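You operate a simulated robot arm through the tools that you are given. There is no shell and no other tool. Be economical: measure what you need, move in short steps, check, and stop when the job is done.

Carry out the task below with a simulated robot arm. There is one attempt and no reset: what you move stays moved.

Task
Slide the yellow sponge along the folding top until it stands next to the deodorant stick.

It is judged by the outcome, as a careful person would: the job done as asked, and still so three seconds after it is handed in. It fails if anything else is knocked over, pushed out of place, dropped, spilled or broken.

Robot
A 7-joint arm with a two-finger parallel gripper, fixed in place. Base frame: the origin is at the foot of the arm, x ahead of it, y to its left, z up; the work surface is at about z = 86. Readings come in cm, degrees, newtons and seconds.
With the tool pointing down near the work surface it reaches from about 24 to 68 cm from the base axis. Its first joint turns from -66.0 to 66.0 degrees. Payload 2.4 kg.
The TCP is the grasp point between the finger pads, 3 cm short of the fingertips. In the tool frame z runs along the fingers and y along their closing line. The gripper opens to 9.4 cm. The fingers are 2.8 cm wide and 1 cm thick; the gripper's body (5 by 9.6 cm) begins 5.5 cm behind the TCP.
Orientation is that of the tool frame in the base frame, as a unit quaternion [x, y, z, w]. With the fingers straight down and closing along the base's y, the tool's x points along the base's -x, its y along +y and its z along -z.

Tools
- The arm moves only by the tool servo_tool. Its argument "motion" is a list of rows, each a list of 7 numbers: the shift along the base's x, y, z in m, then the turn, a rotation vector about the base's x, y, z in degrees, then the gripper command, from -1 (fully open) to 1 (shut), values between in proportion. In form: [[tx, ty, tz, wx, wy, wz, jaw], ...]. A call has 1 to 20 rows; each row shifts and turns the commanded pose from where the row before left it. Rows are played at 5 a second. More than 5 cm and 8.6 degrees between two rows, or a gripper value outside its range, and nothing of the call is played. A pose out of reach is approached as far as the arm can. The call stops where the force on the tool passes 40 N (or 10 N more than at its start, if that is more) or the arm is blocked; 0.2 s more then pass. The fingers move at their own pace (about 15.3 cm/s each) and stop on an object; they squeeze with about 39 N. The grip force told is the motor's: it shows also when the fingers shut on nothing. Time passes only in rows, and 0.2 s behind the last, so rows that do not move let the fingers close. It gives the time, the measured TCP pose, the force on the tool (base axes), the opening and the grip force at its end, in the units of the frame above (readings bear some noise).
- Cameras (640 x 400 px; columns grow to the right, rows downward): "scene" is fixed at [4.8, 49.05, 145.8]; the picture's right is [-0.65, -0.76, 0.00], its down [-0.44, 0.37, -0.82] and it looks along [0.62, -0.53, -0.57] (base axes); focal length 312 px, centre (320, 200). "wrist" rides on the gripper at [7.6, 1.4, -10.2] in the tool frame; the picture's right is [-0.18, 0.98, 0.00], its down [-0.75, -0.14, -0.64] and it looks along [-0.63, -0.12, 0.77] (tool axes); focal length 243 px, centre (320, 200). There is no depth. A picture from a camera that has moved, and an enlarged one, comes with that camera's place and axes in the base frame and with its lens. The place of the scene camera against the robot may be out by one fixed shift of up to 2.5 cm in any direction.
- capture(camera): a new picture of that camera. No time passes.
- inspect(camera, box): a new picture of the part [left, top, right, bottom] of that camera's present view, enlarged. No time passes.
- job_done(): hands the job in; it is judged then, once.

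Work in short steps. Places have to be worked out from the pictures, the camera data and where the tool is seen: move nearer, look again, correct. Check each grasp and each placing, and mend what went wrong. You have 90 turns and 36 pictures in all, those below and enlarged ones among them. Open the gripper and draw the arm clear of the work before you hand the job in, unless the task says otherwise; then end with one line.

The tools are called after "Call:" as a command line: name --pt "numbers of a row" for each row, then --argument value for the rest, lists and objects as JSON in quotes. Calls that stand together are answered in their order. servo_tool: Moves the arm, as the interface text tells. Its arguments: {"type":"object","properties":{"motion":{"type":"array","items":{"type":"array","items":{"type":"number"}}}},"required":["motion"]} The other tools are called the same way: capture (camera) takes a picture; inspect (camera, box) takes an enlarged picture of a part of a camera's view; job_done () hands the job in.

At the start:

```text
t: 0.0
tcp_pos: [34.76, -6.35, 114.37]
tcp_rot: [0.0, 1.0, 0.0, 0.0]
wrist_force: [-0.6, -0.1, 0.6]
finger_gap: 9.38
gripper_force: 0.0
```

scene: 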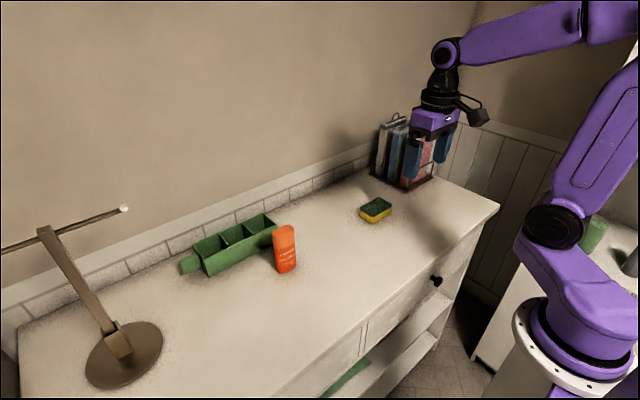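
wrist: 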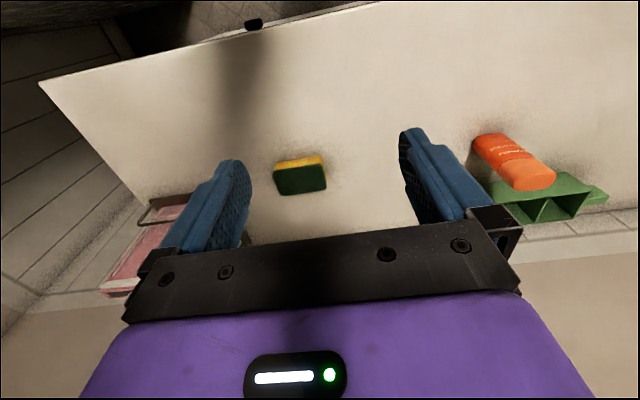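

The sponge looks to be near (51.5, -13.5) and the deodorant near (51, 20). I'll enlarge both to get their sizes and orientation.

Call:
inspect --camera "wrist" --box '[240, 130, 360, 205]'

Call:
inspect --camera "scene" --box '[170, 180, 410, 330]'

```text
5.33 times, centred on (300, 168) of wrist
camera zoom: at [27.18, -4.79, 124.49], right [0.18, 0.98, 0.0], down [0.75, -0.14, 0.64], along [0.63, -0.12, -0.77], focal length 1294 px, centre (427, 373)
```

zoom: 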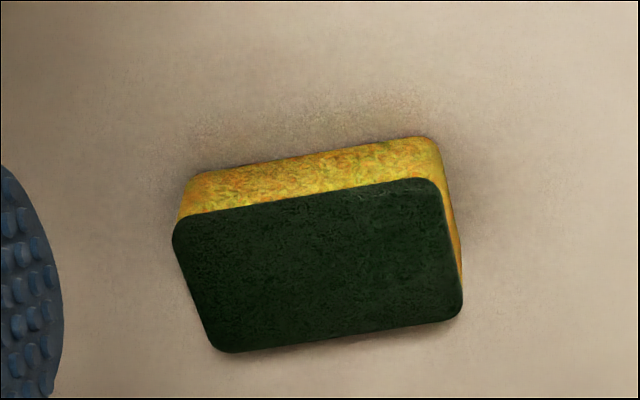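

```text
2.67 times, centred on (290, 255) of scene
camera zoom: at [4.8, 49.05, 145.8], right [-0.65, -0.76, 0.0], down [-0.44, 0.37, -0.82], along [0.62, -0.53, -0.57], focal length 832 px, centre (400, 53)
```

zoom: 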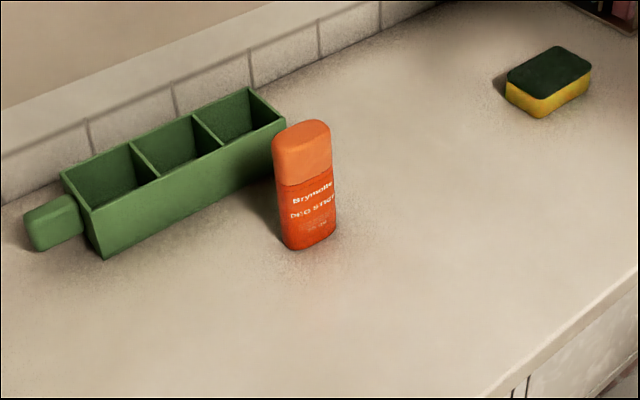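

The sponge is about 9 (y) × 5.5 (x) × 2.7 cm and square to the axes, centred near (51.3, -12.9). The deodorant's -y side is near y ≈ 18. I'll turn the tool 90° so the fingers close along x, and hover over the sponge.

Call:
servo_tool --pt "0.015 -0.00595 -0.0131 0 0 8.1818 -1" --pt "0.015 -0.00595 -0.0131 0 0 8.1818 -1" --pt "0.015 -0.00595 -0.0131 0 0 8.1818 -1" --pt "0.015 -0.00595 -0.0131 0 0 8.1818 -1" --pt "0.015 -0.00595 -0.0131 0 0 8.1818 -1" --pt "0.015 -0.00595 -0.0131 0 0 8.1818 -1" --pt "0.015 -0.00595 -0.0131 0 0 8.1818 -1" --pt "0.015 -0.00595 -0.0131 0 0 8.1818 -1" --pt "0.015 -0.00595 -0.0131 0 0 8.1818 -1" --pt "0.015 -0.00595 -0.0131 0 0 8.1818 -1" --pt "0.015 -0.00595 -0.0131 0 0 8.1818 -1" --pt "0 0 0 0 0 0 -1"

Call:
capture --camera "wrist"

Call:
capture --camera "scene"

```text
t: 2.6
tcp_pos: [51.37, -12.89, 99.83]
tcp_rot: [0.708, -0.707, 0.0, 0.0]
wrist_force: [-0.1, 0.3, 0.1]
finger_gap: 9.4
gripper_force: 0.0
```

```text
31 pictures are left
camera wrist: at [49.89, -20.4, 109.91], right [-0.98, 0.18, 0.0], down [0.14, 0.75, 0.64], along [0.12, 0.63, -0.77], focal length 243 px, centre (320, 200)
```

wrist: 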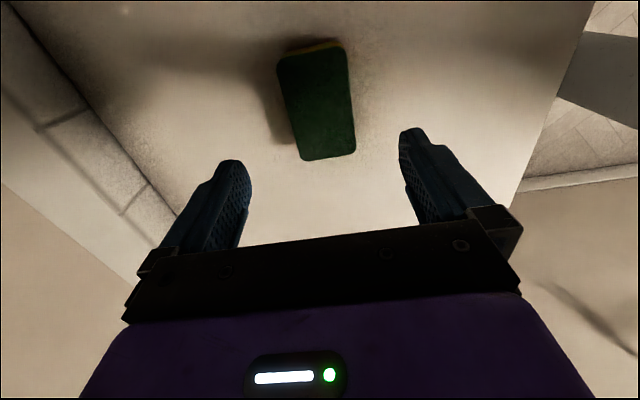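

```text
30 pictures are left
```

scene: 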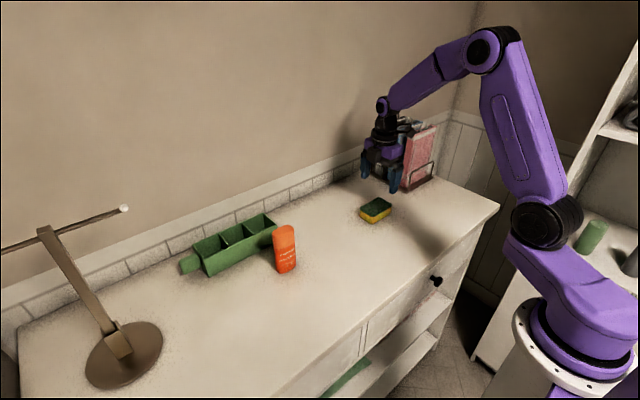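

The sponge reads at about (51.5, -13.3), centred between the fingers. I'll go straight down until the fingertips are just above the top.

Call:
servo_tool --pt "0.001 -0.002 -0.02 0 0 0 -1" --pt "0 -0.002 -0.02 0 0 0 -1" --pt "0 0 -0.02 0 0 0 -1" --pt "0 0 -0.02 0 0 0 -1" --pt "0 0 -0.012 0 0 0 -1" --pt "0 0 -0.008 0 0 0 -1" --pt "0 0 0 0 0 0 -1"

Call:
inspect --camera "scene" --box '[310, 140, 470, 240]'

Call:
capture --camera "wrist"

```text
t: 4.2
tcp_pos: [51.36, -13.39, 89.99]
tcp_rot: [-0.707, 0.707, 0.001, 0.0]
wrist_force: [-1.0, -0.2, -1.0]
finger_gap: 9.41
gripper_force: 0.0
```

```text
4.00 times, centred on (390, 190) of scene
camera zoom: at [4.8, 49.05, 145.8], right [-0.65, -0.76, 0.0], down [-0.44, 0.37, -0.82], along [0.62, -0.53, -0.57], focal length 1247 px, centre (40, 240)
```

zoom: 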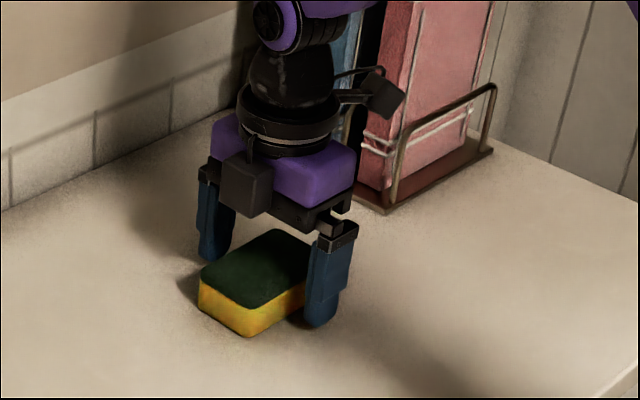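

```text
28 pictures are left
camera wrist: at [49.87, -20.93, 100.04], right [-0.98, 0.18, 0.0], down [0.14, 0.75, 0.64], along [0.12, 0.63, -0.77], focal length 243 px, centre (320, 200)
```

wrist: 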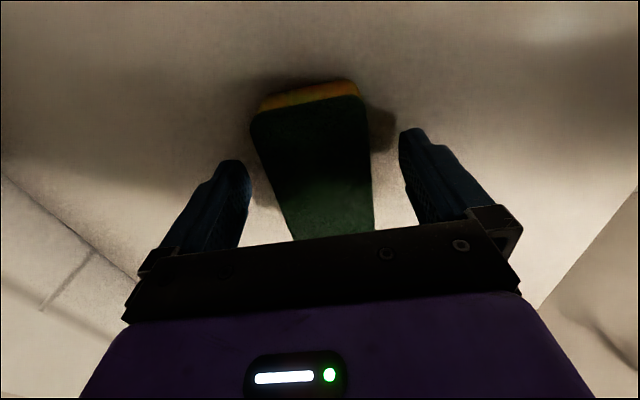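

The fingers straddle the sponge with clear gaps on both sides. I'll lower a little more and close gently.

Call:
servo_tool --pt "0 0 -0.003 0 0 0 -1" --pt "0 0 0 0 0 0 -0.1" --pt "0 0 0 0 0 0 0" --pt "0 0 0 0 0 0 0"

```text
t: 5.2
tcp_pos: [51.34, -13.36, 89.55]
tcp_rot: [-0.707, 0.707, 0.0, 0.0]
wrist_force: [-0.7, -0.5, 0.0]
finger_gap: 5.68
gripper_force: 39.3
```

The sponge is gripped at 5.7 cm wide. I'll slide it along +y with height unchanged, stopping well short of the deodorant to look again.

Call:
servo_tool --pt "0 0.01 0 0 0 0 0" --pt "0 0.015 0 0 0 0 0" --pt "0 0.02 0 0 0 0 0" --pt "0 0.02 0 0 0 0 0" --pt "0 0.02 0 0 0 0 0" --pt "0 0.02 0 0 0 0 0" --pt "0 0.02 0 0 0 0 0" --pt "0 0.02 0 0 0 0 0" --pt "0 0.015 0 0 0 0 0" --pt "0 0.01 0 0 0 0 0" --pt "0 0 0 0 0 0 0"

Call:
inspect --camera "scene" --box '[230, 170, 390, 290]'

Call:
capture --camera "wrist"

```text
t: 7.6
tcp_pos: [51.38, 3.72, 89.62]
tcp_rot: [-0.707, 0.707, 0.0, -0.001]
wrist_force: [-0.2, 0.6, 2.0]
finger_gap: 5.64
gripper_force: 39.4
```

```text
3.33 times, centred on (310, 230) of scene
camera zoom: at [4.8, 49.05, 145.8], right [-0.65, -0.76, 0.0], down [-0.44, 0.37, -0.82], along [0.62, -0.53, -0.57], focal length 1039 px, centre (353, 100)
```

zoom: 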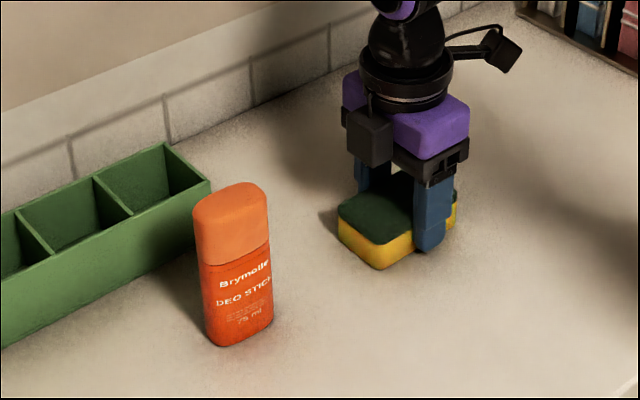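

```text
26 pictures are left
camera wrist: at [49.96, -3.8, 99.74], right [-0.98, 0.18, 0.0], down [0.14, 0.75, 0.64], along [0.12, 0.63, -0.77], focal length 243 px, centre (320, 200)
```

wrist: 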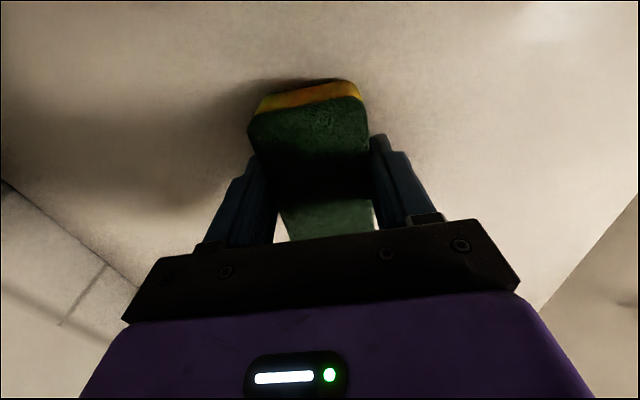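

By the scene camera, the sponge's front is about 9.4 cm short of the deodorant. The gripper body sits almost level with that front and overlaps the deodorant in height, so I'll regrip 2 cm further back for clearance.

Call:
servo_tool --pt "0 0 0 0 0 0 -0.5" --pt "0 0 0 0 0 0 -0.6" --pt "0 -0.01 0 0 0 0 -0.6" --pt "0 -0.012 0 0 0 0 -0.6" --pt "0 0 0 0 0 0 -0.6" --pt "0 0 0 0 0 0 0" --pt "0 0 0 0 0 0 0" --pt "0 0.01 0 0 0 0 0" --pt "0 0.015 0 0 0 0 0" --pt "0 0.015 0 0 0 0 0" --pt "0 0.015 0 0 0 0 0" --pt "0 0.01 0 0 0 0 0" --pt "0 0 0 0 0 0 0"

Call:
inspect --camera "scene" --box '[250, 190, 370, 290]'

```text
t: 10.4
tcp_pos: [51.44, 8.04, 89.71]
tcp_rot: [0.707, -0.707, 0.001, 0.0]
wrist_force: [0.6, -2.1, 4.5]
finger_gap: 5.64
gripper_force: 38.9
```

```text
4.00 times, centred on (310, 240) of scene
camera zoom: at [4.8, 49.04, 145.81], right [-0.65, -0.76, 0.0], down [-0.44, 0.37, -0.82], along [0.62, -0.53, -0.57], focal length 1247 px, centre (360, 40)
```

zoom: 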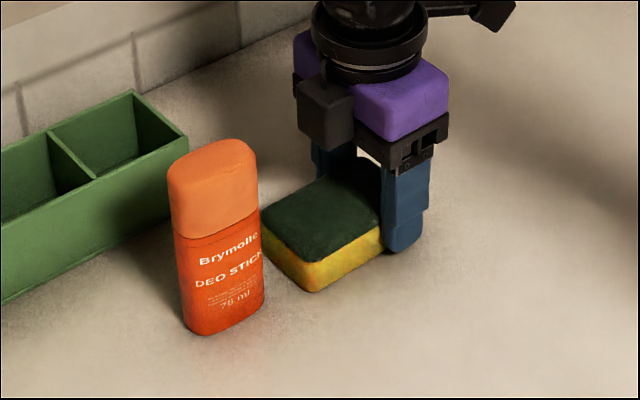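

The gap now reads about 2.5–3 cm. I'll advance another 1.5 cm in small steps and look again.

Call:
servo_tool --pt "0 0.005 0 0 0 0 0" --pt "0 0.005 0 0 0 0 0" --pt "0 0.005 0 0 0 0 0" --pt "0 0 0 0 0 0 0"

Call:
inspect --camera "scene" --box '[250, 190, 370, 290]'

```text
t: 11.4
tcp_pos: [51.43, 9.56, 89.68]
tcp_rot: [0.707, -0.707, 0.0, 0.0]
wrist_force: [0.8, -1.7, 4.8]
finger_gap: 5.66
gripper_force: 38.6
```

```text
4.00 times, centred on (310, 240) of scene
camera zoom: at [4.8, 49.04, 145.81], right [-0.65, -0.76, 0.0], down [-0.44, 0.37, -0.82], along [0.62, -0.53, -0.57], focal length 1247 px, centre (360, 40)
```

zoom: 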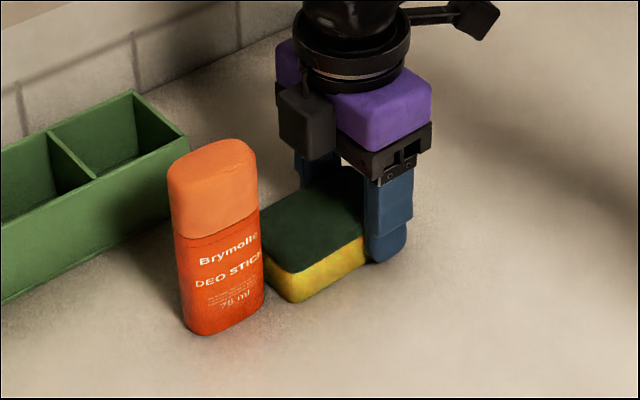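

The gap is now about 1 cm, which puts the sponge right beside the deodorant without touching it. I'll release, pause, then rise straight up and back away.

Call:
servo_tool --pt "0 0 0 0 0 0 -0.4" --pt "0 0 0 0 0 0 -0.6" --pt "0 0 0 0 0 0 -0.6" --pt "0 0 0.01 0 0 0 -0.6" --pt "0 0 0.02 0 0 0 -0.6" --pt "0 0 0.03 0 0 0 -0.6" --pt "0 0 0.04 0 0 0 -0.6" --pt "0 -0.02 0.04 0 0 0 -0.6" --pt "0 -0.04 0.02 0 0 0 -0.6" --pt "0 -0.04 0 0 0 0 -0.8" --pt "0 -0.04 0 0 0 0 -1" --pt "0 0 0 0 0 0 -1"

Call:
capture --camera "wrist"

Call:
capture --camera "scene"

```text
t: 14.0
tcp_pos: [51.49, -4.27, 105.77]
tcp_rot: [0.707, -0.707, 0.0, 0.0]
wrist_force: [-0.1, 0.5, -1.0]
finger_gap: 9.43
gripper_force: 0.1
```

```text
23 pictures are left
camera wrist: at [49.95, -11.78, 115.84], right [-0.98, 0.18, 0.0], down [0.14, 0.75, 0.64], along [0.12, 0.63, -0.77], focal length 243 px, centre (320, 200)
```

wrist: 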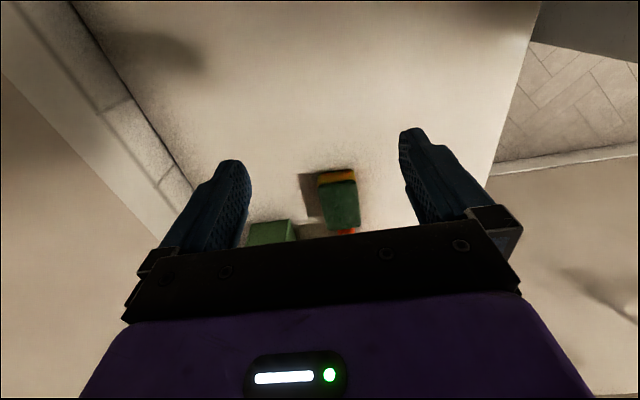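

```text
22 pictures are left
```

scene: 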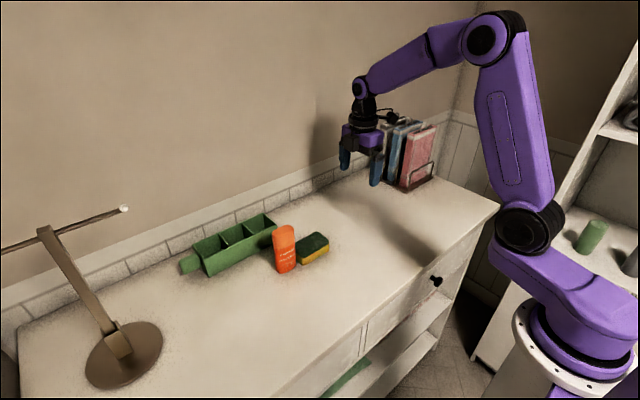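

The sponge lies beside the upright deodorant and nothing else has moved. I'll turn the wrist back and look from the front to check the gap.

Call:
servo_tool --pt "-0.015 0.005 0.006 0 0 -8.1818 -1" --pt "-0.015 0.005 0.006 0 0 -8.1818 -1" --pt "-0.015 0.005 0.006 0 0 -8.1818 -1" --pt "-0.015 0.005 0.006 0 0 -8.1818 -1" --pt "-0.015 0.005 0.006 0 0 -8.1818 -1" --pt "-0.015 0.005 0.006 0 0 -8.1818 -1" --pt "-0.015 0.01 0.006 0 0 -8.1818 -1" --pt "-0.015 0.02 0.006 0 0 -8.1818 -1" --pt "-0.015 0.02 0.006 0 0 -8.1818 -1" --pt "-0.015 0.02 0.006 0 0 -8.1818 -1" --pt "-0.015 0.02 0.006 0 0 -8.1818 -1" --pt "0 0 0 0 0 0 -1"

Call:
capture --camera "wrist"

```text
t: 16.6
tcp_pos: [35.13, 7.69, 112.22]
tcp_rot: [0.001, 1.0, 0.0, 0.0]
wrist_force: [0.3, 0.1, 0.0]
finger_gap: 9.39
gripper_force: 0.1
```

```text
21 pictures are left
camera wrist: at [27.43, 9.16, 122.41], right [0.19, 0.98, 0.0], down [0.75, -0.14, 0.64], along [0.63, -0.12, -0.77], focal length 243 px, centre (320, 200)
```

wrist: 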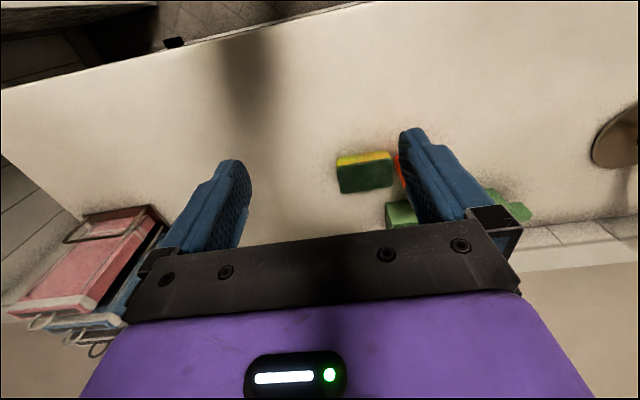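

The front view shows the sponge's end about 1 cm from the deodorant, with the arm clear and the gripper open. I'm handing the job in.

Call:
job_done

```text
The job is handed in.
```

The yellow sponge was slid along the top and now lies about 1 cm from the deodorant stick; the stick is still upright and I saw nothing else moved.
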